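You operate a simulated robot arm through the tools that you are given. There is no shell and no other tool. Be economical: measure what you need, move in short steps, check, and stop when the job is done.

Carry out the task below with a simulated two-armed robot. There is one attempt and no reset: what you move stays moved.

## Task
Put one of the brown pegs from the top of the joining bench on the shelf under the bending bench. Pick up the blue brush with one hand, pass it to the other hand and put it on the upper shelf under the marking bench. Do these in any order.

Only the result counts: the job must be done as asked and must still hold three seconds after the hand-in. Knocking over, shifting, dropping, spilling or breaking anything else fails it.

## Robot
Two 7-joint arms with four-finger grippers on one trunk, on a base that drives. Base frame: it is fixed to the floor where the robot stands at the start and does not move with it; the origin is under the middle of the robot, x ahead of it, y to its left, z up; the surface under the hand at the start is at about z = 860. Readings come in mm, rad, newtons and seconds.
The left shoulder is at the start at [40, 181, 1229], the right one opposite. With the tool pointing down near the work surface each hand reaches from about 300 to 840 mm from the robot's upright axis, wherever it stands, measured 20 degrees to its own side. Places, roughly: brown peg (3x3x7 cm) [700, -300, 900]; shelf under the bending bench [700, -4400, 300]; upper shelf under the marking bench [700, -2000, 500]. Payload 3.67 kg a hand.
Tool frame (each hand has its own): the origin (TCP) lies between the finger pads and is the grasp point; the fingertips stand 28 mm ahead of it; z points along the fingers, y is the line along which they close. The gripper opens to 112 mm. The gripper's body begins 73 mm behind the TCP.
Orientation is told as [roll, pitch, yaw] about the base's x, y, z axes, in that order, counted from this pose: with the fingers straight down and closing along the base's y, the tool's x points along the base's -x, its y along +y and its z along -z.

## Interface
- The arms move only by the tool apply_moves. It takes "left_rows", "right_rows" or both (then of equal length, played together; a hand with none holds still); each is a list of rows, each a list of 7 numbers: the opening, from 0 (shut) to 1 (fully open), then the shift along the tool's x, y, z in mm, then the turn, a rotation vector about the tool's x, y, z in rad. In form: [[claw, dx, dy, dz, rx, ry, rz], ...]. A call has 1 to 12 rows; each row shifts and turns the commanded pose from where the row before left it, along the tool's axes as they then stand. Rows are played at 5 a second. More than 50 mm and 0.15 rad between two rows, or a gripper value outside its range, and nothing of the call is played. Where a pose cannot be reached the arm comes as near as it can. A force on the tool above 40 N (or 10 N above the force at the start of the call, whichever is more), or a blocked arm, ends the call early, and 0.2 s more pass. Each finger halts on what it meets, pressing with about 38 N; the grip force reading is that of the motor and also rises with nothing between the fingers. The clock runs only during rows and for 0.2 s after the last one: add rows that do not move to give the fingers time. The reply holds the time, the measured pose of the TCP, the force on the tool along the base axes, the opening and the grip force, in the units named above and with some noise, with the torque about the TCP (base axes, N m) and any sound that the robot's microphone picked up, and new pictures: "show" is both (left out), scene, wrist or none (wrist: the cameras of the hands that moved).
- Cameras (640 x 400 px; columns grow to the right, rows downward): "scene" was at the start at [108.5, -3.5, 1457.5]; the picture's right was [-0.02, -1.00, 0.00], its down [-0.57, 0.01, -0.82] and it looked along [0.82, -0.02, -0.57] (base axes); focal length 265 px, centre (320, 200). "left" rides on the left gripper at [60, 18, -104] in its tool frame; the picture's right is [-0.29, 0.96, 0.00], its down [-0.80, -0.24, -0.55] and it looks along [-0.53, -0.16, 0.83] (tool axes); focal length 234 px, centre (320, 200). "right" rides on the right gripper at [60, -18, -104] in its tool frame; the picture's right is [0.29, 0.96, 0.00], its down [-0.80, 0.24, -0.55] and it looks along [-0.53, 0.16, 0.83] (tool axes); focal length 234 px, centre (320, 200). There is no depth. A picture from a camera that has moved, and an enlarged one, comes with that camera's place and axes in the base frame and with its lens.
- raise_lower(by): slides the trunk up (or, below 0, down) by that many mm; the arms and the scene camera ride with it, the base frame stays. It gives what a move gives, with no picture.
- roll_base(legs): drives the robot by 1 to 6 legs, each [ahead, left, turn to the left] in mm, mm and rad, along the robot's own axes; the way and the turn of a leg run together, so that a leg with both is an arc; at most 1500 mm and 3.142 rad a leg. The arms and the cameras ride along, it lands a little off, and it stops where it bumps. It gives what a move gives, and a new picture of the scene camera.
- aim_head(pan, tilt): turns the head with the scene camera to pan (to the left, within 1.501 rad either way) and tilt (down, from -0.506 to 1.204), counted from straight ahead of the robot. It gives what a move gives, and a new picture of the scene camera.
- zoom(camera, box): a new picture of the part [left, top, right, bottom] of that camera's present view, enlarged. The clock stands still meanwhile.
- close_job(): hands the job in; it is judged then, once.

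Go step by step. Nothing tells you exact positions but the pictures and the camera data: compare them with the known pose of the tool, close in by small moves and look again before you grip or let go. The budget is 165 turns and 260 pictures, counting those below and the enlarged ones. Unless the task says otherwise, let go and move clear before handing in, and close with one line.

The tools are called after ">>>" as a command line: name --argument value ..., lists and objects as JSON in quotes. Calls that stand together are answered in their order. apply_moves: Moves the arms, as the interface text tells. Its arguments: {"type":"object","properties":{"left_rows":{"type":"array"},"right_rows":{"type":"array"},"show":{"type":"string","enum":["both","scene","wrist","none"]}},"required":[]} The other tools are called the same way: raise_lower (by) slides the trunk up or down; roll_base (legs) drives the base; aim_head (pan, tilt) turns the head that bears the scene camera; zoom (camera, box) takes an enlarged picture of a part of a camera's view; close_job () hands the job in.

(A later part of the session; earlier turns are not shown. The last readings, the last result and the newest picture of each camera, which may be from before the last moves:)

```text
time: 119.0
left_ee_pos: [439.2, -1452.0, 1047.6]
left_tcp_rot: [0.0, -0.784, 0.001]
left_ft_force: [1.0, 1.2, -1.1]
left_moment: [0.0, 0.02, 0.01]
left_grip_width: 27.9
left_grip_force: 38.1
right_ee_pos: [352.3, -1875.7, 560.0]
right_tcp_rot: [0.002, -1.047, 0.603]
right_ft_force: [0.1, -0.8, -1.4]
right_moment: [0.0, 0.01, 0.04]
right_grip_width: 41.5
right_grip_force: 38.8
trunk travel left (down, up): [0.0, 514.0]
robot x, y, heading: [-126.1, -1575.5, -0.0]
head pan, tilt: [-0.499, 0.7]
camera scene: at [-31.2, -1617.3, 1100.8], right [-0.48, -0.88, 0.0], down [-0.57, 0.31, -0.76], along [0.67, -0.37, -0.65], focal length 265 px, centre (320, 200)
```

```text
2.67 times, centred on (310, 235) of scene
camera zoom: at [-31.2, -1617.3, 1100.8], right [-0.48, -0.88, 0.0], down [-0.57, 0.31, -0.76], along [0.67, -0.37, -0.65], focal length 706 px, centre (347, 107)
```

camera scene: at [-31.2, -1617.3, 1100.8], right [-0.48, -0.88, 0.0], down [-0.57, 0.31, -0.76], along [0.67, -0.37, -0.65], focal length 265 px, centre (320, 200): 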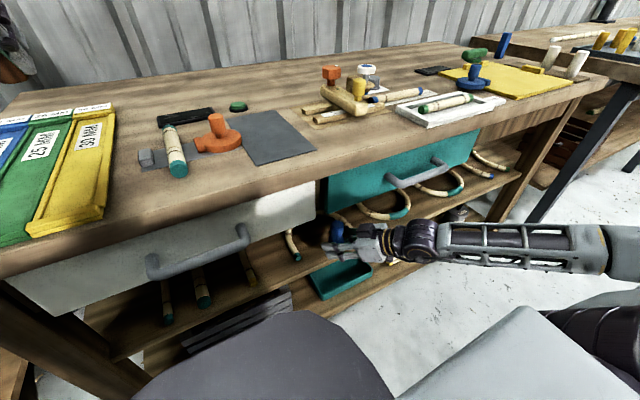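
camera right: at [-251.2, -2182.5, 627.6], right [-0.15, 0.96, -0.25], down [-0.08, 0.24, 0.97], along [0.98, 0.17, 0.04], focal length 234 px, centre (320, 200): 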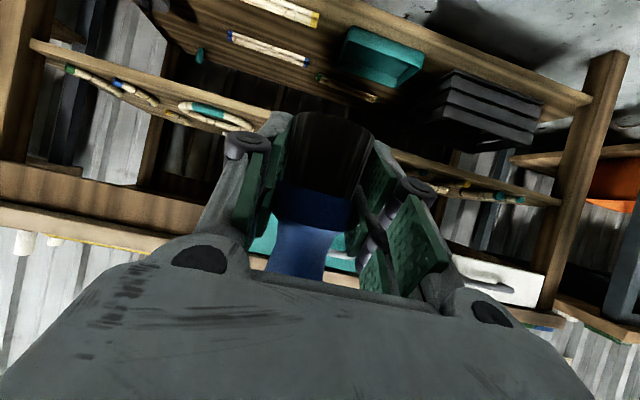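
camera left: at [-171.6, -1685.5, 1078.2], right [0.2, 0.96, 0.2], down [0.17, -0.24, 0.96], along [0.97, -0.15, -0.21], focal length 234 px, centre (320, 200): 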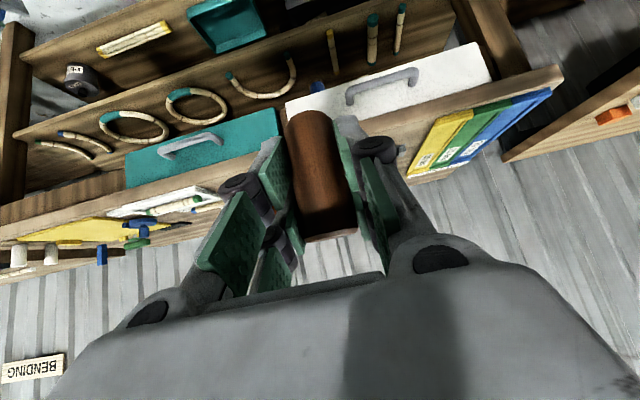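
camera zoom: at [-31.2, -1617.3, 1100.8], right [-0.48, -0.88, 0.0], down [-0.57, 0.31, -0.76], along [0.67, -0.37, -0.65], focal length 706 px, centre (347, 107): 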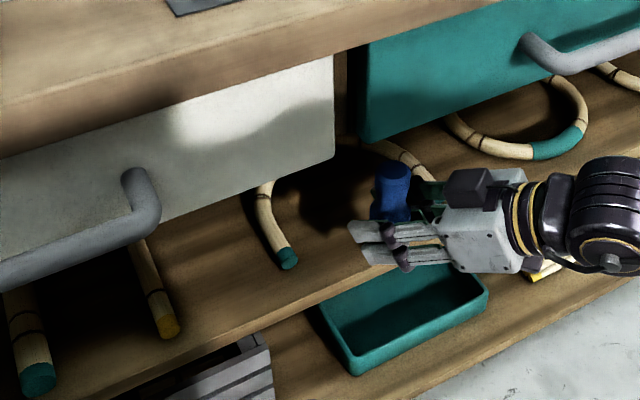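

Clearances look fine. I lower the hand 12 mm and go forward another 62 mm.

>>> apply_moves --right_rows '[[0, 10.4, 0, 6, 0, 0, 0], [0, 0, 0, 0, 0, 0, 0]]' --show "none"

>>> roll_base --legs '[[62, 0, 0]]'

>>> zoom --camera "scene" --box '[220, 160, 460, 310]'

>>> zoom --camera "right" --box '[0, 0, 640, 400]'

```text
time: 119.6
left_ee_pos: [438.7, -1451.8, 1048.2]
left_tcp_rot: [0.0, -0.785, 0.001]
left_ft_force: [-0.8, -0.4, -0.6]
left_moment: [-0.03, -0.01, -0.02]
left_grip_width: 27.7
left_grip_force: 37.4
right_ee_pos: [351.4, -1877.0, 549.0]
right_tcp_rot: [0.0, -1.048, 0.604]
right_ft_force: [0.2, 0.1, -0.8]
right_moment: [-0.01, -0.02, 0.0]
right_grip_width: 41.6
right_grip_force: 38.6
trunk travel left (down, up): [0.0, 514.0]
robot x, y, heading: [-124.5, -1576.3, 0.001]
head pan, tilt: [-0.499, 0.7]
```

```text
time: 120.6
left_ee_pos: [503.3, -1450.5, 1045.1]
left_tcp_rot: [0.001, -0.784, 0.002]
left_ft_force: [1.3, -0.2, 0.0]
left_moment: [-0.01, 0.0, -0.03]
left_grip_width: 27.9
left_grip_force: 37.9
right_ee_pos: [414.8, -1877.9, 547.4]
right_tcp_rot: [0.002, -1.047, 0.601]
right_ft_force: [0.2, 0.3, -2.0]
right_moment: [0.0, 0.03, 0.0]
right_grip_width: 41.4
right_grip_force: 37.8
trunk travel left (down, up): [0.0, 514.0]
robot x, y, heading: [-64.9, -1571.8, 0.001]
head pan, tilt: [-0.499, 0.7]
camera scene: at [31.6, -1617.2, 1100.8], right [-0.48, -0.88, 0.0], down [-0.57, 0.31, -0.76], along [0.67, -0.36, -0.65], focal length 265 px, centre (320, 200)
```

scene: 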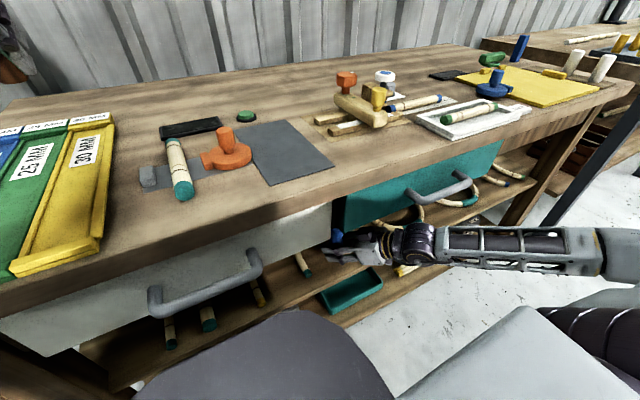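

```text
2.67 times, centred on (340, 235) of scene
camera zoom: at [31.6, -1617.2, 1100.8], right [-0.48, -0.88, 0.0], down [-0.57, 0.31, -0.76], along [0.67, -0.36, -0.65], focal length 706 px, centre (267, 107)
```

zoom: 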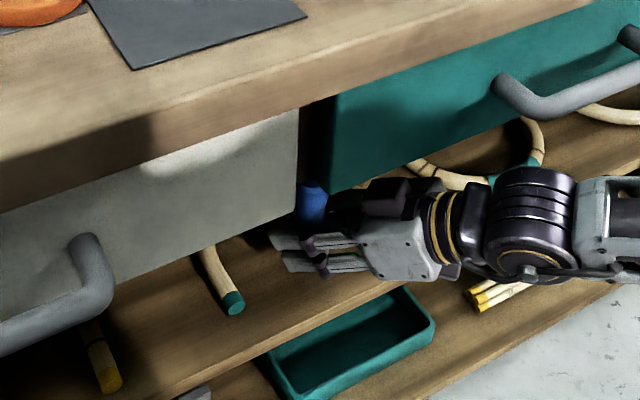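

```text
1.00 times, centred on (320, 200) of right (not enlarged: the box is as wide or as high as the picture)
camera zoom: at [326.3, -1959.9, 549.3], right [-0.66, 0.71, -0.25], down [-0.2, 0.15, 0.97], along [0.72, 0.69, 0.04], focal length 234 px, centre (320, 200)
```

zoom: 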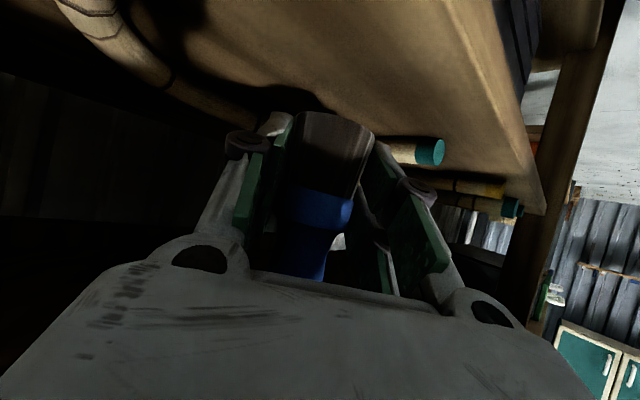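

The brush hangs inside the arc at about (415,−1878), base near z 515. I lower gently in small steps and watch the force.

>>> apply_moves --right_rows '[[0, 3.46, 0, 2, 0, 0, 0], [0, 3.46, 0, 2, 0, 0, 0], [0, 2.6, 0, 1.5, 0, 0, 0], [0, 0, 0, 0, 0, 0, 0]]' --show "wrist"

```text
time: 121.6
left_ee_pos: [500.9, -1451.4, 1046.7]
left_tcp_rot: [0.0, -0.786, 0.002]
left_ft_force: [0.6, -0.3, -0.6]
left_moment: [-0.02, 0.04, -0.02]
left_grip_width: 27.5
left_grip_force: 37.7
right_ee_pos: [414.8, -1876.5, 537.6]
right_tcp_rot: [0.001, -1.049, 0.602]
right_ft_force: [-0.2, 0.0, -0.7]
right_moment: [0.03, 0.0, 0.01]
right_grip_width: 41.6
right_grip_force: 37.9
trunk travel left (down, up): [0.0, 514.0]
robot x, y, heading: [-60.5, -1573.6, 0.0]
head pan, tilt: [-0.499, 0.7]
camera right: at [325.7, -1959.7, 538.7], right [-0.66, 0.71, -0.25], down [-0.2, 0.15, 0.97], along [0.72, 0.69, 0.04], focal length 234 px, centre (320, 200)
```

right: 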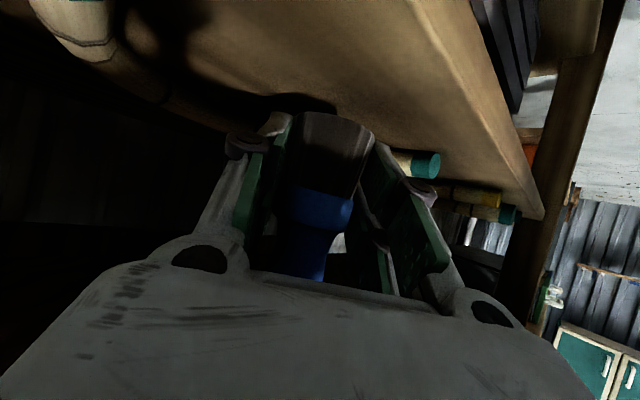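

No contact yet, at TCP z 537. I keep lowering in 2 mm steps.

>>> apply_moves --right_rows '[[0, 1.73, 0, 1, 0, 0, 0], [0, 1.73, 0, 1, 0, 0, 0], [0, 1.73, 0, 1, 0, 0, 0], [0, 0, 0, 0, 0, 0, 0]]' --show "none"

>>> zoom --camera "right" --box '[200, 60, 480, 235]'

```text
time: 122.6
left_ee_pos: [502.4, -1451.2, 1047.3]
left_tcp_rot: [-0.001, -0.785, 0.003]
left_ft_force: [1.0, 0.3, -0.3]
left_moment: [0.05, -0.02, -0.01]
left_grip_width: 28.0
left_grip_force: 37.9
right_ee_pos: [414.4, -1877.9, 532.4]
right_tcp_rot: [0.001, -1.05, 0.602]
right_ft_force: [0.4, 0.2, -0.9]
right_moment: [0.0, -0.01, 0.02]
right_grip_width: 41.5
right_grip_force: 37.9
trunk travel left (down, up): [0.0, 514.0]
robot x, y, heading: [-64.2, -1573.7, 0.008]
head pan, tilt: [-0.499, 0.7]
```

```text
2.29 times, centred on (340, 148) of right
camera zoom: at [325.3, -1960.0, 532.6], right [-0.66, 0.71, -0.25], down [-0.2, 0.15, 0.97], along [0.72, 0.69, 0.04], focal length 535 px, centre (274, 320)
```

zoom: 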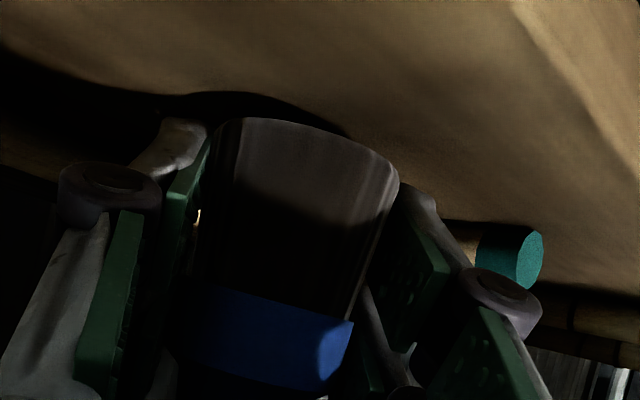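

The gap between brush and shadow is small now. I continue in 1.5 mm steps.

>>> apply_moves --right_rows '[[0, 1.3, 0, 0.75, 0, 0, 0], [0, 1.3, 0, 0.75, 0, 0, 0], [0, 1.3, 0, 0.75, 0, 0, 0], [0, 0, 0, 0, 0, 0, 0]]' --show "none"

>>> zoom --camera "right" --box '[200, 60, 480, 235]'

```text
time: 123.6
left_ee_pos: [502.0, -1451.0, 1047.2]
left_tcp_rot: [0.0, -0.785, 0.002]
left_ft_force: [-0.4, 0.0, -0.7]
left_moment: [0.01, -0.01, -0.01]
left_grip_width: 27.6
left_grip_force: 37.9
right_ee_pos: [414.8, -1877.1, 526.7]
right_tcp_rot: [0.001, -1.049, 0.605]
right_ft_force: [0.5, -0.7, -1.4]
right_moment: [0.0, -0.02, -0.01]
right_grip_width: 41.5
right_grip_force: 37.8
trunk travel left (down, up): [0.0, 514.0]
robot x, y, heading: [-67.9, -1577.1, -0.0]
head pan, tilt: [-0.499, 0.7]
```

```text
2.29 times, centred on (340, 148) of right
camera zoom: at [326.0, -1959.9, 528.3], right [-0.66, 0.71, -0.25], down [-0.2, 0.15, 0.97], along [0.72, 0.69, 0.04], focal length 535 px, centre (274, 320)
```

zoom: 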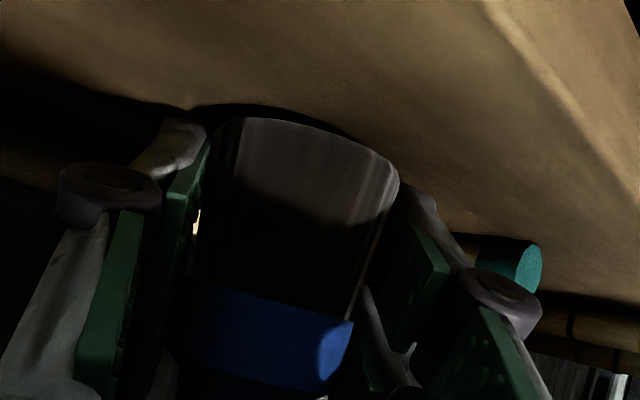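

>>> apply_moves --right_rows '[[0, 1.3, 0, 0.75, 0, 0, 0], [0, 1.3, 0, 0.75, 0, 0, 0], [0, 1.3, 0, 0.75, 0, 0, 0], [0, 1.3, 0, 0.75, 0, 0, 0], [0, 0, 0, 0, 0, 0, 0]]' --show "none"

>>> zoom --camera "right" --box '[200, 60, 480, 235]'

```text
time: 124.8
left_ee_pos: [499.1, -1450.7, 1047.6]
left_tcp_rot: [0.0, -0.786, 0.004]
left_ft_force: [0.5, 0.2, -0.5]
left_moment: [0.0, -0.02, 0.02]
left_grip_width: 27.8
left_grip_force: 38.3
right_ee_pos: [415.4, -1876.2, 524.9]
right_tcp_rot: [-0.009, -1.056, 0.611]
right_ft_force: [-5.6, -7.4, 29.7]
right_moment: [0.38, 0.23, 0.08]
right_grip_width: 41.1
right_grip_force: 37.7
trunk travel left (down, up): [0.0, 514.0]
robot x, y, heading: [-67.6, -1575.9, 0.003]
head pan, tilt: [-0.499, 0.7]
```

```text
2.29 times, centred on (340, 148) of right
camera zoom: at [326.2, -1959.0, 525.1], right [-0.66, 0.71, -0.25], down [-0.21, 0.15, 0.97], along [0.72, 0.69, 0.05], focal length 535 px, centre (274, 320)
```

zoom: 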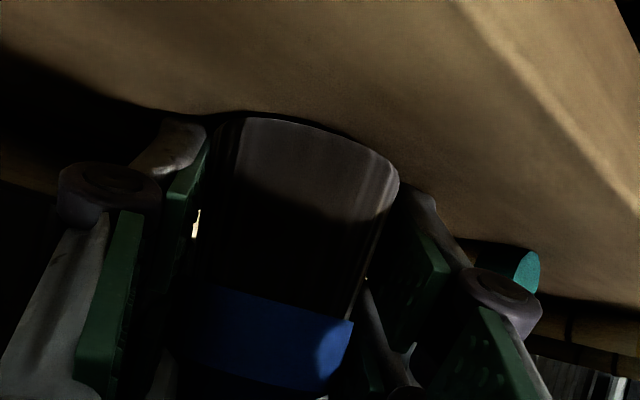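

The brush touches the shelf (about 30 N). I ease up 2.5 mm to relax the force, then open the fingers moderately.

>>> apply_moves --right_rows '[[0, -1.1, 0, -0.6, 0, 0, 0], [0, -1.1, 0, -0.6, 0, 0, 0], [0, 0, 0, 0, 0, 0, 0]]' --show "none"

```text
time: 125.6
left_ee_pos: [501.2, -1450.2, 1047.7]
left_tcp_rot: [-0.001, -0.784, 0.003]
left_ft_force: [-0.2, 0.7, 0.3]
left_moment: [-0.03, -0.02, -0.02]
left_grip_width: 27.9
left_grip_force: 37.9
right_ee_pos: [415.2, -1876.1, 525.4]
right_tcp_rot: [-0.004, -1.048, 0.608]
right_ft_force: [8.1, -1.2, 20.7]
right_moment: [0.31, -0.34, -0.1]
right_grip_width: 41.4
right_grip_force: 38.2
trunk travel left (down, up): [0.0, 514.0]
robot x, y, heading: [-60.2, -1575.0, 0.004]
head pan, tilt: [-0.499, 0.7]
```

>>> apply_moves --right_rows '[[0, -1.1, 0, -0.6, 0, 0, 0], [0, -0.9, 0, -0.5, 0, 0, 0], [0, 0, 0, 0, 0, 0, 0]]' --show "none"

```text
time: 126.4
left_ee_pos: [502.4, -1450.6, 1047.1]
left_tcp_rot: [0.0, -0.784, 0.004]
left_ft_force: [0.0, 0.2, -0.7]
left_moment: [-0.01, 0.04, 0.01]
left_grip_width: 27.7
left_grip_force: 37.9
right_ee_pos: [413.6, -1875.3, 524.8]
right_tcp_rot: [0.003, -1.045, 0.603]
right_ft_force: [1.8, 2.9, 6.2]
right_moment: [0.02, -0.21, 0.08]
right_grip_width: 41.7
right_grip_force: 38.3
trunk travel left (down, up): [0.0, 514.0]
robot x, y, heading: [-64.1, -1574.0, -0.0]
head pan, tilt: [-0.499, 0.7]
```

The force is down to 6 N. I open the hand and look.

>>> apply_moves --right_rows '[[0.42, 0, 0, 0, 0, 0, 0], [0.5, 0, 0, 0, 0, 0, 0], [0.6, 0, 0, 0, 0, 0, 0], [0.6, 0, 0, 0, 0, 0, 0]]'

```text
time: 127.4
left_ee_pos: [501.0, -1451.4, 1046.5]
left_tcp_rot: [0.002, -0.787, 0.001]
left_ft_force: [-0.3, -0.4, -0.3]
left_moment: [0.04, 0.0, -0.01]
left_grip_width: 27.8
left_grip_force: 37.6
right_ee_pos: [414.1, -1876.1, 526.7]
right_tcp_rot: [0.0, -1.047, 0.602]
right_ft_force: [0.7, -0.4, 0.0]
right_moment: [0.01, 0.01, 0.04]
right_grip_width: 67.2
right_grip_force: 0.1
trunk travel left (down, up): [0.0, 514.0]
robot x, y, heading: [-64.5, -1573.2, 0.0]
head pan, tilt: [-0.499, 0.7]
camera scene: at [30.1, -1617.2, 1100.9], right [-0.48, -0.88, 0.0], down [-0.57, 0.31, -0.76], along [0.67, -0.36, -0.64], focal length 265 px, centre (320, 200)
camera right: at [326.0, -1959.5, 527.0], right [-0.66, 0.71, -0.25], down [-0.2, 0.15, 0.97], along [0.72, 0.69, 0.04], focal length 234 px, centre (320, 200)
```

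scene: 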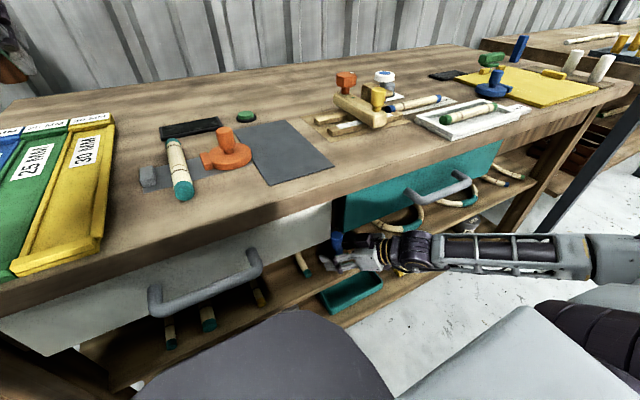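
right: 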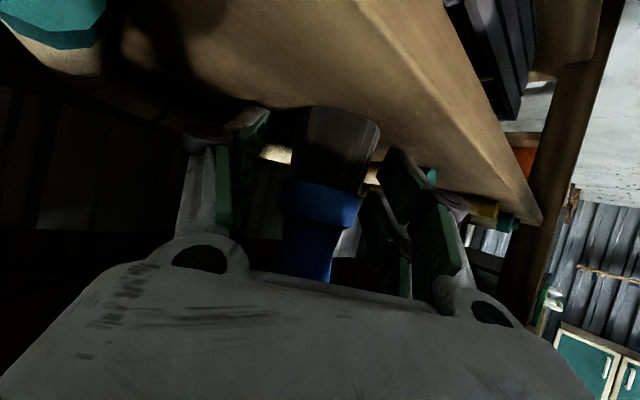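

The brush stands free. I withdraw along the tool axis, which also lifts the fingers above the arc, and check.

>>> apply_moves --right_rows '[[0.6, 0, 0, -20, 0, 0, 0], [0.6, 0, 0, -20, 0, 0, 0], [0.6, 0, 0, -20, 0, 0, 0], [0.6, 15, 0, -26, 0, 0, 0], [0.6, 0, 0, 0, 0, 0, 0]]'

```text
time: 128.6
left_ee_pos: [501.2, -1451.2, 1047.8]
left_tcp_rot: [0.0, -0.785, 0.002]
left_ft_force: [0.5, -0.2, -0.1]
left_moment: [-0.02, -0.02, -0.02]
left_grip_width: 27.5
left_grip_force: 38.1
right_ee_pos: [373.5, -1877.4, 532.7]
right_tcp_rot: [-0.001, -1.049, 0.603]
right_ft_force: [-0.5, -0.6, -0.3]
right_moment: [0.0, -0.03, -0.01]
right_grip_width: 67.2
right_grip_force: 0.4
right hand out of reach, approached as far as the arm can: row 2, 3, 4
trunk travel left (down, up): [0.0, 514.0]
robot x, y, heading: [-66.5, -1574.1, 0.005]
head pan, tilt: [-0.499, 0.7]
camera scene: at [30.1, -1617.2, 1101.0], right [-0.48, -0.88, 0.0], down [-0.57, 0.31, -0.76], along [0.67, -0.36, -0.64], focal length 265 px, centre (320, 200)
camera right: at [283.8, -1960.8, 533.9], right [-0.66, 0.71, -0.25], down [-0.2, 0.15, 0.97], along [0.72, 0.69, 0.04], focal length 234 px, centre (320, 200)
```

scene: 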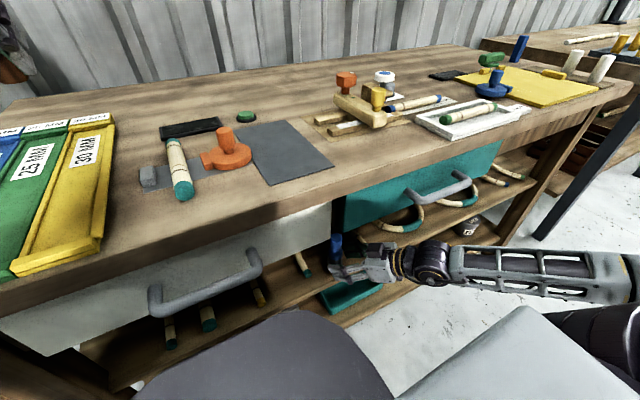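
right: 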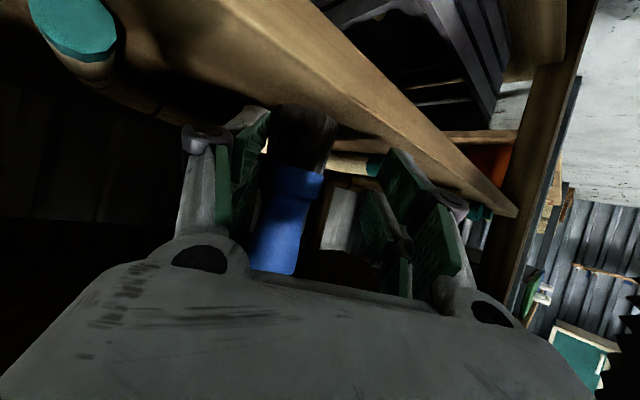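

The arm's limit made it retreat straight back, so the brush is now close to the right finger, but it is upright with no force. I strafe the base 22 mm right to centre it, then lift the trunk 20 mm.

>>> roll_base --legs '[[0, -22, 0]]'

>>> zoom --camera "right" --box '[0, 0, 640, 400]'

```text
time: 129.4
left_ee_pos: [500.9, -1474.6, 1046.1]
left_tcp_rot: [0.003, -0.785, 0.0]
left_ft_force: [1.0, -1.1, -0.9]
left_moment: [0.09, -0.01, 0.07]
left_grip_width: 27.7
left_grip_force: 37.9
right_ee_pos: [374.6, -1900.4, 533.4]
right_tcp_rot: [0.0, -1.049, 0.6]
right_ft_force: [0.0, 0.3, 0.1]
right_moment: [0.01, -0.03, 0.02]
right_grip_width: 67.3
right_grip_force: 0.1
trunk travel left (down, up): [0.0, 514.0]
robot x, y, heading: [-61.5, -1598.1, 0.003]
head pan, tilt: [-0.499, 0.7]
camera scene: at [30.1, -1640.9, 1100.9], right [-0.48, -0.88, 0.0], down [-0.57, 0.31, -0.76], along [0.67, -0.36, -0.64], focal length 265 px, centre (320, 200)
```

scene: 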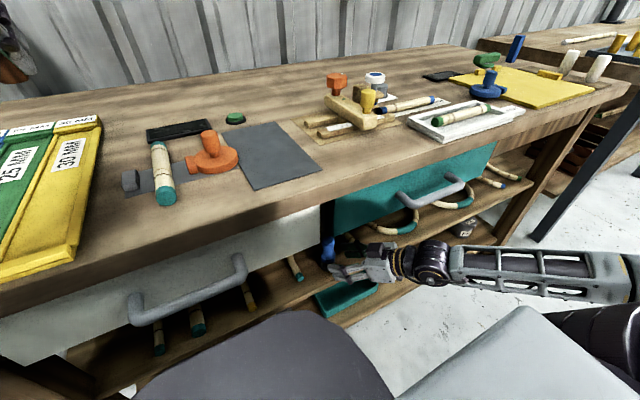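

```text
1.00 times, centred on (320, 200) of right (not enlarged: the box is as wide or as high as the picture)
camera zoom: at [284.0, -1983.7, 533.4], right [-0.66, 0.71, -0.25], down [-0.2, 0.15, 0.97], along [0.72, 0.69, 0.05], focal length 234 px, centre (320, 200)
```

zoom: 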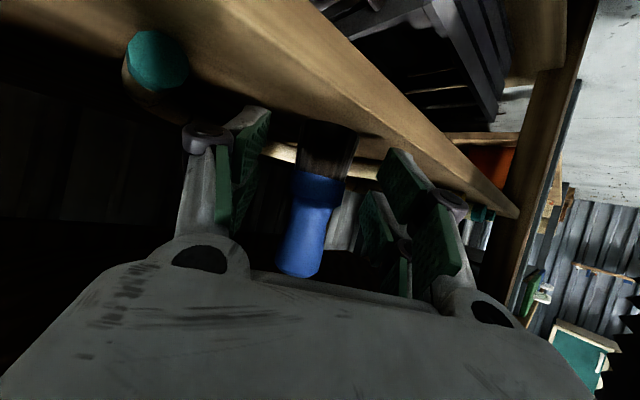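

The brush is centred again and clear. I lift 20 mm and back out along the tool direction.

>>> raise_lower --by 20

>>> roll_base --legs '[[-60, -36, 0], [-300, 0, 0]]'

>>> aim_head --pan -0.6 --tilt 0.55

>>> zoom --camera "scene" --box '[160, 160, 400, 310]'

```text
time: 130.0
left_ee_pos: [501.1, -1473.8, 1065.7]
left_tcp_rot: [-0.001, -0.785, 0.001]
left_ft_force: [1.1, -0.7, 0.3]
left_moment: [0.03, -0.02, -0.02]
left_grip_width: 28.2
left_grip_force: 38.5
right_ee_pos: [373.5, -1898.7, 552.5]
right_tcp_rot: [-0.002, -1.048, 0.601]
right_ft_force: [0.7, 0.0, 0.1]
right_moment: [-0.02, -0.01, 0.02]
right_grip_width: 67.1
right_grip_force: 0.0
trunk travel left (down, up): [-20.0, 494.0]
robot x, y, heading: [-64.8, -1598.0, 0.002]
head pan, tilt: [-0.499, 0.7]
```

```text
time: 132.7
left_ee_pos: [140.0, -1510.4, 1066.4]
left_tcp_rot: [0.0, -0.786, 0.0]
left_ft_force: [-1.1, -0.7, -0.1]
left_moment: [-0.03, 0.03, 0.01]
left_grip_width: 27.9
left_grip_force: 38.3
right_ee_pos: [11.8, -1937.2, 552.2]
right_tcp_rot: [-0.004, -1.048, 0.6]
right_ft_force: [0.4, -0.5, 0.4]
right_moment: [-0.04, 0.04, -0.05]
right_grip_width: 67.3
right_grip_force: 0.0
trunk travel left (down, up): [-20.0, 494.0]
robot x, y, heading: [-424.1, -1634.4, 0.004]
head pan, tilt: [-0.499, 0.7]
camera scene: at [-331.7, -1675.7, 1119.9], right [-0.48, -0.88, 0.0], down [-0.56, 0.31, -0.77], along [0.67, -0.37, -0.64], focal length 265 px, centre (320, 200)
```

scene: 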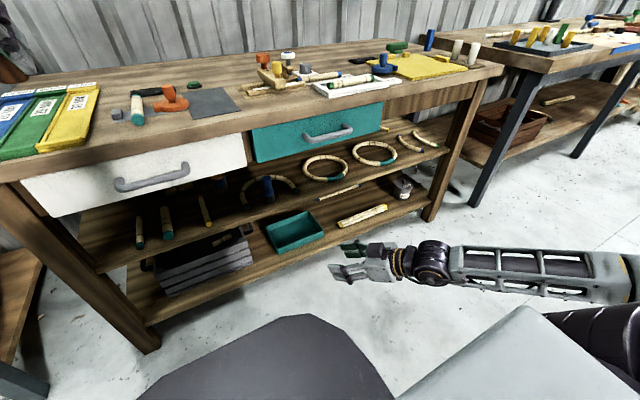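

```text
time: 133.4
left_ee_pos: [141.4, -1511.5, 1067.0]
left_tcp_rot: [-0.001, -0.785, 0.0]
left_ft_force: [-0.2, -0.3, -0.1]
left_moment: [0.0, -0.01, -0.04]
left_grip_width: 27.9
left_grip_force: 37.6
right_ee_pos: [11.7, -1938.0, 551.9]
right_tcp_rot: [-0.003, -1.049, 0.599]
right_ft_force: [-0.3, 0.7, 0.4]
right_moment: [0.0, -0.02, 0.03]
right_grip_width: 67.4
right_grip_force: 0.0
trunk travel left (down, up): [-20.0, 494.0]
robot x, y, heading: [-424.9, -1637.5, -0.004]
head pan, tilt: [-0.6, 0.55]
camera scene: at [-331.3, -1685.7, 1132.9], right [-0.57, -0.82, 0.0], down [-0.43, 0.3, -0.85], along [0.7, -0.48, -0.52], focal length 265 px, centre (320, 200)
```

scene: 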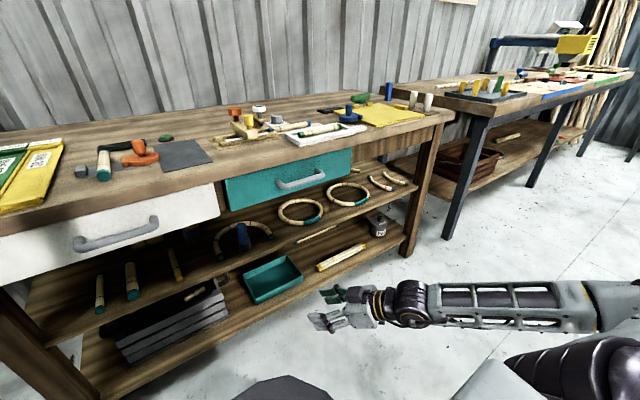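

```text
2.67 times, centred on (280, 235) of scene
camera zoom: at [-331.3, -1685.7, 1132.9], right [-0.57, -0.82, 0.0], down [-0.43, 0.3, -0.85], along [0.7, -0.48, -0.52], focal length 706 px, centre (427, 107)
```

zoom: 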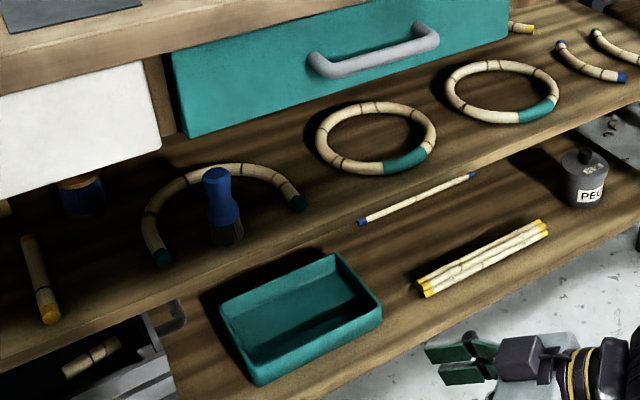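

The brush stands upright on the upper shelf inside the arc and nothing else moved. Now I drive to the bending bench with the peg, keeping further back.

>>> roll_base --legs '[[-200, 0, 0], [0, -1450, 0], [0, -1450, 0], [0, -200, 0]]'

>>> aim_head --pan 0.1 --tilt 0.5

```text
time: 150.3
left_ee_pos: [-58.4, -4608.4, 1066.5]
left_tcp_rot: [0.001, -0.785, -0.003]
left_ft_force: [-0.1, -1.1, 0.3]
left_moment: [0.03, 0.0, 0.01]
left_grip_width: 28.0
left_grip_force: 38.0
right_ee_pos: [-187.2, -5034.6, 551.1]
right_tcp_rot: [-0.003, -1.05, 0.598]
right_ft_force: [-0.4, -1.1, 0.3]
right_moment: [0.0, 0.0, 0.02]
right_grip_width: 67.4
right_grip_force: 0.0
trunk travel left (down, up): [-20.0, 494.0]
robot x, y, heading: [-626.8, -4727.6, -0.001]
head pan, tilt: [-0.6, 0.55]
camera scene: at [-530.3, -4783.0, 1132.9], right [-0.57, -0.82, 0.0], down [-0.43, 0.3, -0.85], along [0.7, -0.48, -0.52], focal length 265 px, centre (320, 200)
```

scene: 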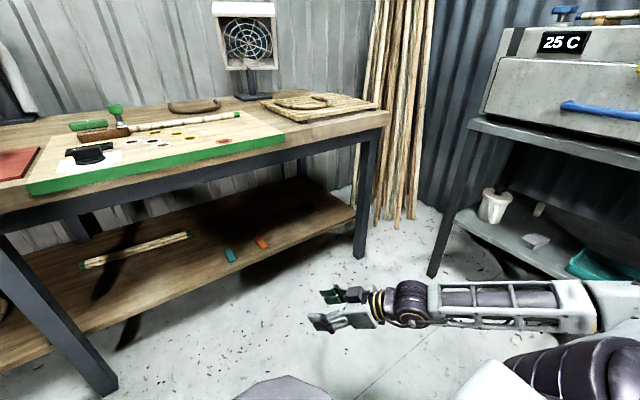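

```text
time: 151.4
left_ee_pos: [-57.3, -4608.0, 1064.6]
left_tcp_rot: [0.0, -0.785, -0.002]
left_ft_force: [-1.0, -0.2, 0.5]
left_moment: [0.0, 0.02, 0.01]
left_grip_width: 27.5
left_grip_force: 37.7
right_ee_pos: [-186.5, -5033.5, 550.5]
right_tcp_rot: [-0.003, -1.049, 0.597]
right_ft_force: [0.7, 0.1, -0.4]
right_moment: [-0.01, -0.02, 0.0]
right_grip_width: 67.2
right_grip_force: 0.1
trunk travel left (down, up): [-20.0, 494.0]
robot x, y, heading: [-625.1, -4731.9, -0.003]
head pan, tilt: [0.099, 0.499]
camera scene: at [-513.7, -4722.1, 1137.5], right [0.1, -1.0, 0.0], down [-0.48, -0.05, -0.88], along [0.87, 0.09, -0.48], focal length 265 px, centre (320, 200)
```

scene: 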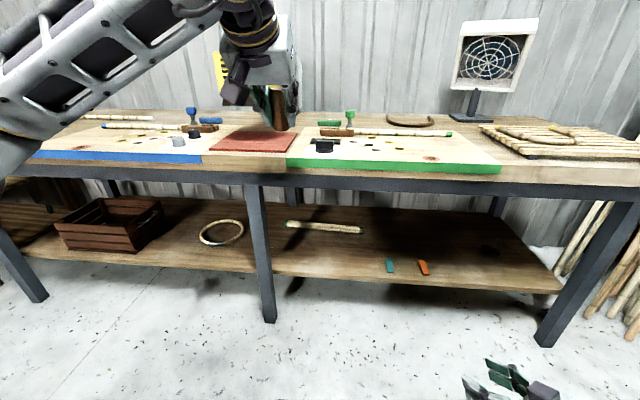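

There is plenty of free shelf around (420,−4640) in front of the bamboo rod. I turn the left hand slightly inward (mirror of the right) and start lowering it, well away from the bench.

>>> apply_moves --left_rows '[[0, 0, 0, 0, 0.085, 0, 0.085], [0, 0, 0, 0, 0.085, 0, 0.085], [0, 0, 0, 0, 0.085, 0, 0.085], [0, 0, 0, 0, 0.085, 0, 0.085], [0, 0, 0, 0, 0.085, 0, 0.085], [0, 32, 0, 32, 0, 0, 0], [0, 32, 0, 32, 0, 0, 0], [0, 32, 0, 32, 0, 0, 0], [0, 32, 0, 32, 0, 0, 0], [0, 32, 0, 32, 0, 0, 0], [0, 32, 0, 32, 0, 0, 0], [0, 0, 0, 0, 0, 0, 0]]' --show "scene"

>>> raise_lower --by -20

```text
time: 154.0
left_ee_pos: [-57.2, -4607.1, 794.2]
left_tcp_rot: [0.0, -0.785, -0.603]
left_ft_force: [-0.1, 0.5, -0.5]
left_moment: [0.0, -0.02, 0.0]
left_grip_width: 27.9
left_grip_force: 38.1
right_ee_pos: [-186.8, -5033.9, 552.4]
right_tcp_rot: [-0.003, -1.049, 0.601]
right_ft_force: [0.0, -0.3, -0.2]
right_moment: [-0.02, 0.02, 0.04]
right_grip_width: 67.4
right_grip_force: 0.1
trunk travel left (down, up): [-20.0, 494.0]
robot x, y, heading: [-620.6, -4726.3, 0.0]
head pan, tilt: [0.099, 0.499]
camera scene: at [-513.8, -4722.1, 1137.5], right [0.1, -1.0, 0.0], down [-0.48, -0.05, -0.88], along [0.87, 0.09, -0.48], focal length 265 px, centre (320, 200)
```

scene: 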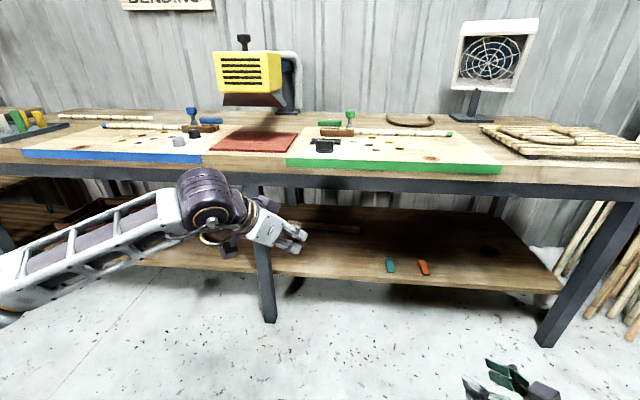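

```text
time: 154.7
left_ee_pos: [-56.3, -4607.6, 775.6]
left_tcp_rot: [0.001, -0.785, -0.601]
left_ft_force: [-0.5, -0.6, 0.0]
left_moment: [-0.01, 0.02, 0.02]
left_grip_width: 27.4
left_grip_force: 37.5
right_ee_pos: [-186.6, -5033.5, 532.3]
right_tcp_rot: [-0.003, -1.048, 0.601]
right_ft_force: [0.2, 0.0, 0.3]
right_moment: [0.0, 0.03, 0.02]
right_grip_width: 67.1
right_grip_force: 0.1
trunk travel left (down, up): [0.0, 514.0]
robot x, y, heading: [-622.3, -4732.0, 0.002]
head pan, tilt: [0.099, 0.499]
```

Good. I keep lowering the left hand.

>>> apply_moves --left_rows '[[0, 32, 0, 32, 0, 0, 0], [0, 32, 0, 32, 0, 0, 0], [0, 32, 0, 32, 0, 0, 0], [0, 32, 0, 32, 0, 0, 0], [0, 32, 0, 32, 0, 0, 0], [0, 32, 0, 32, 0, 0, 0], [0, 32, 0, 32, 0, 0, 0], [0, 32, 0, 32, 0, 0, 0], [0, 15, 0, 15, 0, 0, 0], [0, 0, 0, 0, 0, 0, 0]]' --show "scene"

```text
time: 156.9
left_ee_pos: [-56.9, -4606.7, 392.5]
left_tcp_rot: [-0.002, -0.786, -0.602]
left_ft_force: [-0.6, -0.4, -0.1]
left_moment: [0.01, 0.02, -0.02]
left_grip_width: 27.6
left_grip_force: 37.8
right_ee_pos: [-186.6, -5034.5, 533.3]
right_tcp_rot: [-0.003, -1.049, 0.6]
right_ft_force: [-0.5, -0.2, -0.2]
right_moment: [-0.02, 0.0, 0.02]
right_grip_width: 67.1
right_grip_force: 0.0
trunk travel left (down, up): [0.0, 514.0]
robot x, y, heading: [-624.7, -4729.2, -0.001]
head pan, tilt: [0.099, 0.499]
camera scene: at [-513.8, -4722.1, 1118.7], right [0.1, -1.0, 0.0], down [-0.48, -0.05, -0.88], along [0.87, 0.09, -0.48], focal length 265 px, centre (320, 200)
```

scene: 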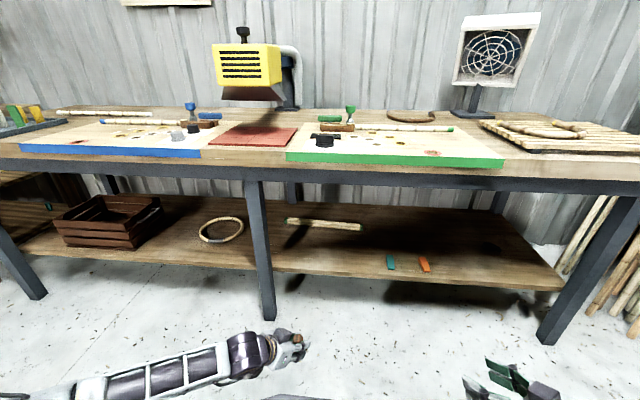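

No limit here. The peg's bottom is near z 349. I drive forward 400 mm and check before the last bit.

>>> roll_base --legs '[[400, 0, 0]]'

>>> aim_head --pan 0.3 --tilt 0.8

>>> zoom --camera "left" --box '[0, 0, 640, 400]'

```text
time: 159.4
left_ee_pos: [343.8, -4607.2, 392.7]
left_tcp_rot: [-0.001, -0.784, -0.6]
left_ft_force: [-0.9, -0.3, -0.2]
left_moment: [0.01, 0.0, 0.0]
left_grip_width: 28.0
left_grip_force: 37.7
right_ee_pos: [212.8, -5033.2, 532.5]
right_tcp_rot: [-0.004, -1.048, 0.601]
right_ft_force: [1.0, 0.5, -0.3]
right_moment: [0.03, -0.04, -0.03]
right_grip_width: 67.2
right_grip_force: 0.1
trunk travel left (down, up): [0.0, 514.0]
robot x, y, heading: [-221.8, -4732.6, 0.001]
head pan, tilt: [0.099, 0.499]
camera scene: at [-112.0, -4722.1, 1118.6], right [0.1, -1.0, 0.0], down [-0.48, -0.05, -0.88], along [0.87, 0.09, -0.48], focal length 265 px, centre (320, 200)
```

scene: 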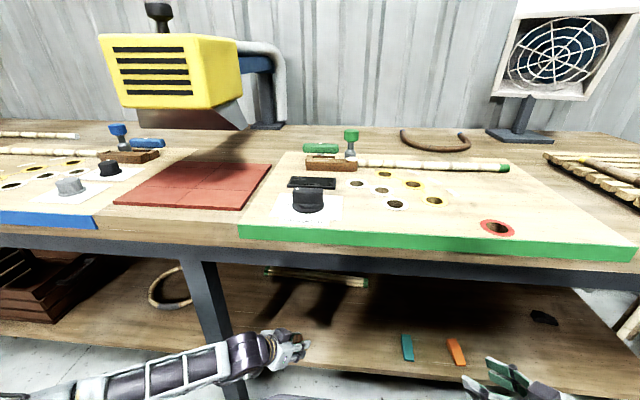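

```text
time: 160.2
left_ee_pos: [342.2, -4607.3, 392.3]
left_tcp_rot: [0.0, -0.786, -0.601]
left_ft_force: [0.5, -0.3, -0.5]
left_moment: [0.03, -0.02, -0.03]
left_grip_width: 27.9
left_grip_force: 38.1
right_ee_pos: [214.2, -5033.7, 531.3]
right_tcp_rot: [-0.002, -1.049, 0.6]
right_ft_force: [0.6, 0.3, -0.7]
right_moment: [-0.02, 0.02, -0.01]
right_grip_width: 67.5
right_grip_force: 0.1
trunk travel left (down, up): [0.0, 514.0]
robot x, y, heading: [-226.1, -4727.7, 0.003]
head pan, tilt: [0.3, 0.799]
camera scene: at [-125.9, -4707.4, 1092.8], right [0.3, -0.96, 0.0], down [-0.68, -0.21, -0.7], along [0.67, 0.21, -0.72], focal length 265 px, centre (320, 200)
```

scene: 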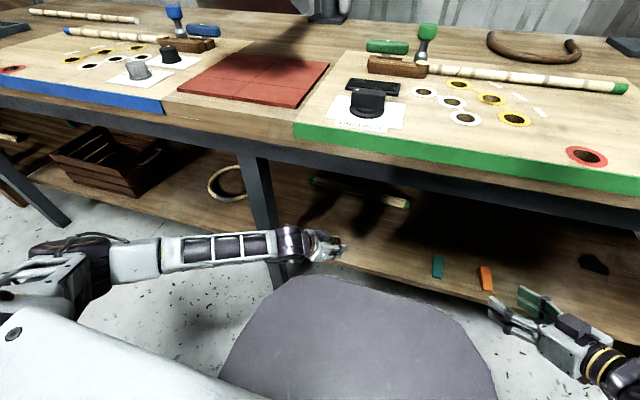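

```text
1.00 times, centred on (320, 200) of left (not enlarged: the box is as wide or as high as the picture)
camera zoom: at [256.6, -4526.9, 423.2], right [0.71, 0.68, 0.2], down [0.01, -0.3, 0.96], along [0.7, -0.68, -0.21], focal length 234 px, centre (320, 200)
```

zoom: 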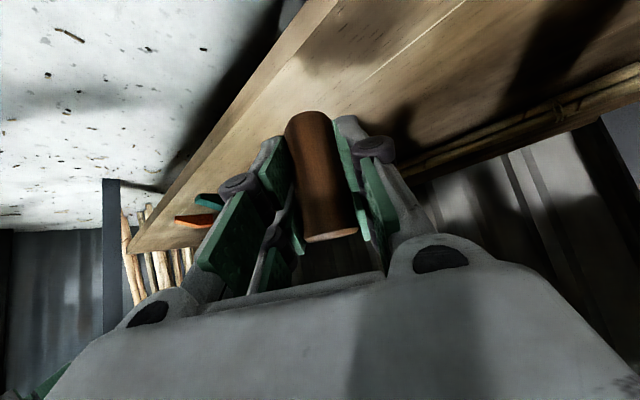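

The left forearm would come close to the middle post if I drive straight in, so I strafe 120 mm right first. The shelf is empty there too.

>>> roll_base --legs '[[0, -120, 0], [75, 0, 0]]'

>>> zoom --camera "left" --box '[0, 0, 640, 400]'

```text
time: 162.1
left_ee_pos: [419.4, -4726.7, 391.9]
left_tcp_rot: [0.002, -0.784, -0.601]
left_ft_force: [-0.2, -0.4, 0.0]
left_moment: [-0.01, 0.03, -0.01]
left_grip_width: 27.9
left_grip_force: 37.8
right_ee_pos: [290.7, -5153.4, 532.3]
right_tcp_rot: [-0.002, -1.047, 0.602]
right_ft_force: [-0.3, 0.3, 0.1]
right_moment: [-0.01, -0.01, -0.03]
right_grip_width: 67.1
right_grip_force: 0.1
trunk travel left (down, up): [0.0, 514.0]
robot x, y, heading: [-150.5, -4852.3, 0.004]
head pan, tilt: [0.3, 0.799]
camera scene: at [-49.4, -4827.4, 1092.6], right [0.3, -0.96, 0.0], down [-0.69, -0.21, -0.7], along [0.67, 0.21, -0.72], focal length 265 px, centre (320, 200)
```

scene: 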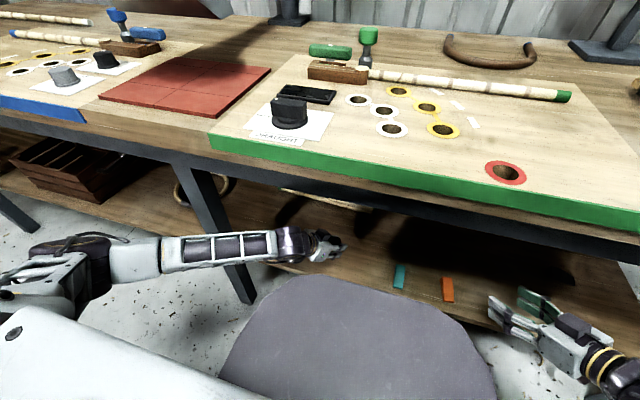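

```text
1.00 times, centred on (320, 200) of left (not enlarged: the box is as wide or as high as the picture)
camera zoom: at [332.5, -4647.0, 422.6], right [0.71, 0.68, 0.2], down [0.01, -0.3, 0.96], along [0.7, -0.68, -0.21], focal length 234 px, centre (320, 200)
```

zoom: 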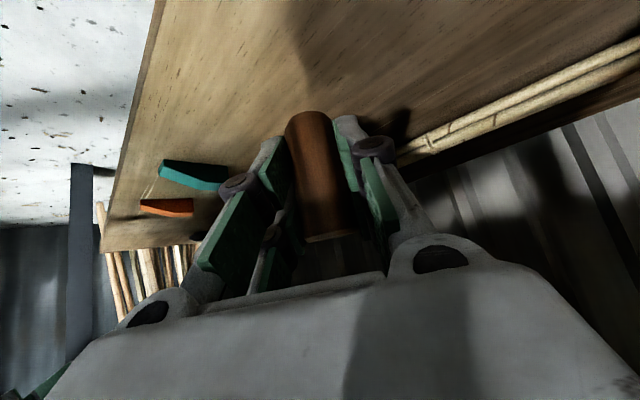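

The peg is well over free shelf. I lower 32 mm, then go in fine steps until it touches.

>>> apply_moves --left_rows '[[0, 7, 0, 7, 0, 0, 0], [0, 7, 0, 7, 0, 0, 0], [0, 5, 0, 5, 0, 0, 0], [0, 3.5, 0, 3.5, 0, 0, 0], [0, 0, 0, 0, 0, 0, 0]]' --show "wrist"

```text
time: 163.3
left_ee_pos: [419.3, -4726.7, 360.1]
left_tcp_rot: [-0.001, -0.784, -0.599]
left_ft_force: [0.1, -0.3, -0.6]
left_moment: [-0.01, 0.01, 0.01]
left_grip_width: 27.8
left_grip_force: 38.2
right_ee_pos: [291.2, -5154.0, 532.3]
right_tcp_rot: [-0.002, -1.048, 0.601]
right_ft_force: [0.2, -0.3, -0.1]
right_moment: [0.01, -0.02, -0.01]
right_grip_width: 67.2
right_grip_force: 0.1
trunk travel left (down, up): [0.0, 514.0]
robot x, y, heading: [-147.0, -4848.5, -0.003]
head pan, tilt: [0.3, 0.799]
camera left: at [331.9, -4646.7, 391.1], right [0.71, 0.67, 0.2], down [0.01, -0.3, 0.96], along [0.7, -0.68, -0.21], focal length 234 px, centre (320, 200)
```

left: 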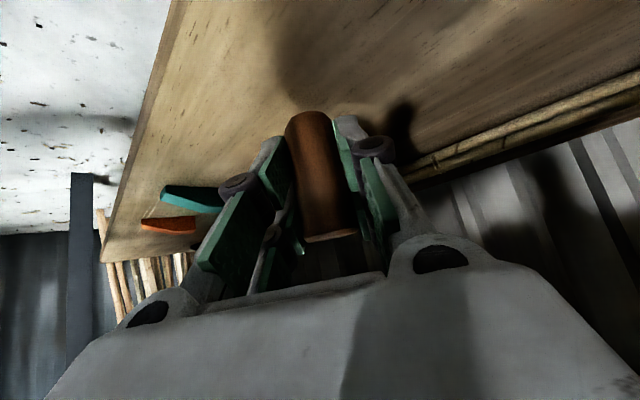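

>>> apply_moves --left_rows '[[0, 1.4, 0, 1.4, 0, 0, 0], [0, 1.4, 0, 1.4, 0, 0, 0], [0, 1.4, 0, 1.4, 0, 0, 0], [0, 1.4, 0, 1.4, 0, 0, 0], [0, 1.4, 0, 1.4, 0, 0, 0], [0, 1.4, 0, 1.4, 0, 0, 0], [0, 0, 0, 0, 0, 0, 0]]' --show "wrist"

```text
time: 164.9
left_ee_pos: [419.2, -4727.1, 349.2]
left_tcp_rot: [0.0, -0.786, -0.6]
left_ft_force: [0.6, -0.3, -0.1]
left_moment: [-0.02, 0.02, -0.02]
left_grip_width: 27.7
left_grip_force: 38.2
right_ee_pos: [290.6, -5153.0, 532.4]
right_tcp_rot: [-0.001, -1.049, 0.601]
right_ft_force: [-0.1, -0.1, -0.1]
right_moment: [0.02, -0.03, -0.01]
right_grip_width: 67.0
right_grip_force: 0.0
trunk travel left (down, up): [0.0, 514.0]
robot x, y, heading: [-151.9, -4849.3, -0.001]
head pan, tilt: [0.3, 0.799]
camera left: at [332.0, -4647.0, 379.6], right [0.71, 0.68, 0.2], down [0.01, -0.3, 0.96], along [0.7, -0.68, -0.21], focal length 234 px, centre (320, 200)
```

left: 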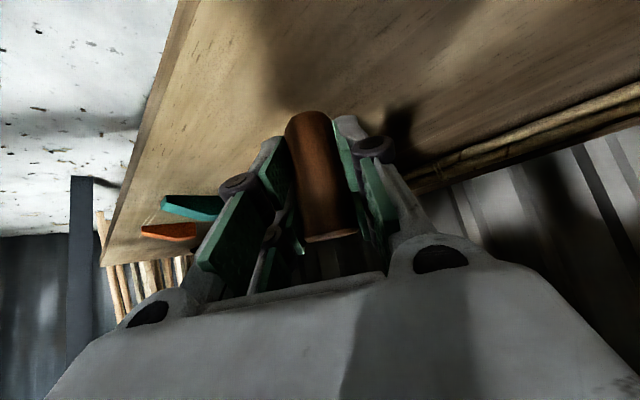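

Still no contact, so I continue down in 1.5–2 mm steps.

>>> apply_moves --left_rows '[[0, 1.4, 0, 1.4, 0, 0, 0], [0, 1.1, 0, 1.1, 0, 0, 0], [0, 1.1, 0, 1.1, 0, 0, 0], [0, 1.1, 0, 1.1, 0, 0, 0], [0, 1.1, 0, 1.1, 0, 0, 0], [0, 1.1, 0, 1.1, 0, 0, 0], [0, 0, 0, 0, 0, 0, 0]]' --show "wrist"

```text
time: 166.5
left_ee_pos: [417.9, -4728.2, 338.9]
left_tcp_rot: [0.0, -0.783, -0.599]
left_ft_force: [-0.6, 0.2, -0.4]
left_moment: [0.0, 0.0, 0.03]
left_grip_width: 27.6
left_grip_force: 37.8
right_ee_pos: [290.9, -5153.6, 533.9]
right_tcp_rot: [-0.001, -1.048, 0.601]
right_ft_force: [0.7, -0.6, -0.4]
right_moment: [-0.03, 0.0, -0.01]
right_grip_width: 67.0
right_grip_force: 0.1
trunk travel left (down, up): [0.0, 514.0]
robot x, y, heading: [-147.6, -4849.0, 0.001]
head pan, tilt: [0.3, 0.799]
camera left: at [331.9, -4647.0, 369.7], right [0.71, 0.67, 0.2], down [0.01, -0.3, 0.96], along [0.7, -0.68, -0.21], focal length 234 px, centre (320, 200)
```

left: 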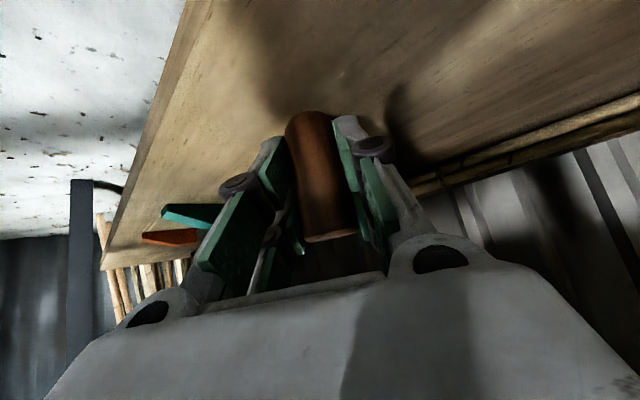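

>>> apply_moves --left_rows '[[0, 1.1, 0, 1.1, 0, 0, 0], [0, 1.1, 0, 1.1, 0, 0, 0], [0, 1.1, 0, 1.1, 0, 0, 0], [0, 1.1, 0, 1.1, 0, 0, 0], [0, 1.1, 0, 1.1, 0, 0, 0], [0, 1.1, 0, 1.1, 0, 0, 0], [0, 1.1, 0, 1.1, 0, 0, 0], [0, 0, 0, 0, 0, 0, 0]]' --show "wrist"

```text
time: 168.3
left_ee_pos: [418.2, -4726.3, 327.1]
left_tcp_rot: [0.0, -0.786, -0.6]
left_ft_force: [-0.5, -0.2, 1.3]
left_moment: [0.01, 0.02, 0.02]
left_grip_width: 27.8
left_grip_force: 38.8
right_ee_pos: [290.8, -5153.4, 533.2]
right_tcp_rot: [-0.002, -1.048, 0.601]
right_ft_force: [0.7, -0.3, -0.5]
right_moment: [-0.01, 0.0, 0.01]
right_grip_width: 67.1
right_grip_force: 0.1
trunk travel left (down, up): [0.0, 514.0]
robot x, y, heading: [-149.5, -4848.2, 0.006]
head pan, tilt: [0.3, 0.799]
camera left: at [332.2, -4647.1, 358.8], right [0.71, 0.68, 0.2], down [0.01, -0.3, 0.96], along [0.7, -0.68, -0.21], focal length 234 px, centre (320, 200)
```

left: 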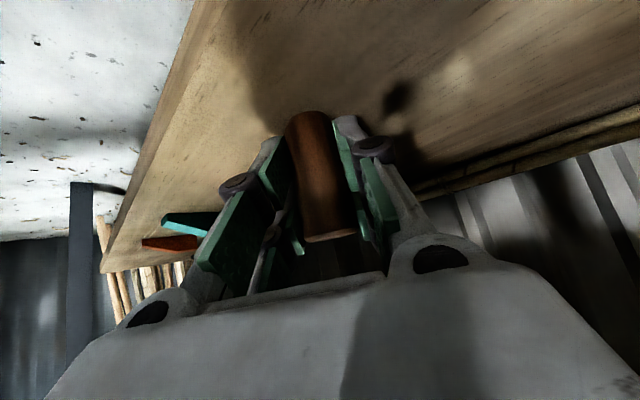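

Still hanging free. I keep descending with the force guard active.

>>> apply_moves --left_rows '[[0, 1.1, 0, 1.1, 0, 0, 0], [0, 1.1, 0, 1.1, 0, 0, 0], [0, 1.1, 0, 1.1, 0, 0, 0], [0, 1.1, 0, 1.1, 0, 0, 0], [0, 1.1, 0, 1.1, 0, 0, 0], [0, 1.1, 0, 1.1, 0, 0, 0], [0, 1.1, 0, 1.1, 0, 0, 0], [0, 1.1, 0, 1.1, 0, 0, 0], [0, 1.1, 0, 1.1, 0, 0, 0], [0, 1.1, 0, 1.1, 0, 0, 0], [0, 0, 0, 0, 0, 0, 0]]' --show "wrist"

```text
time: 169.8
left_ee_pos: [422.5, -4728.7, 324.9]
left_tcp_rot: [0.0, -0.798, -0.602]
left_ft_force: [-0.6, -0.5, 9.3]
left_moment: [-0.05, -0.04, 0.02]
left_grip_width: 27.8
left_grip_force: 38.3
right_ee_pos: [289.3, -5153.5, 533.8]
right_tcp_rot: [-0.001, -1.049, 0.599]
right_ft_force: [-0.2, 0.0, 0.0]
right_moment: [-0.03, -0.05, 0.01]
right_grip_width: 67.1
right_grip_force: 0.0
trunk travel left (down, up): [0.0, 514.0]
robot x, y, heading: [-146.3, -4849.9, 0.002]
head pan, tilt: [0.3, 0.799]
stopped in row 7 (left hand): the force on the tool passed its limit at 40 N (the readings are from after the stop); the commanded pose is now the measured one
camera left: at [335.8, -4648.8, 353.4], right [0.71, 0.68, 0.21], down [0.0, -0.29, 0.96], along [0.71, -0.68, -0.2], focal length 234 px, centre (320, 200)
```

left: 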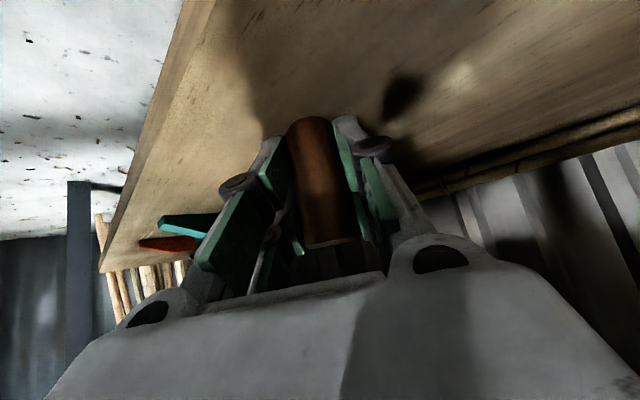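

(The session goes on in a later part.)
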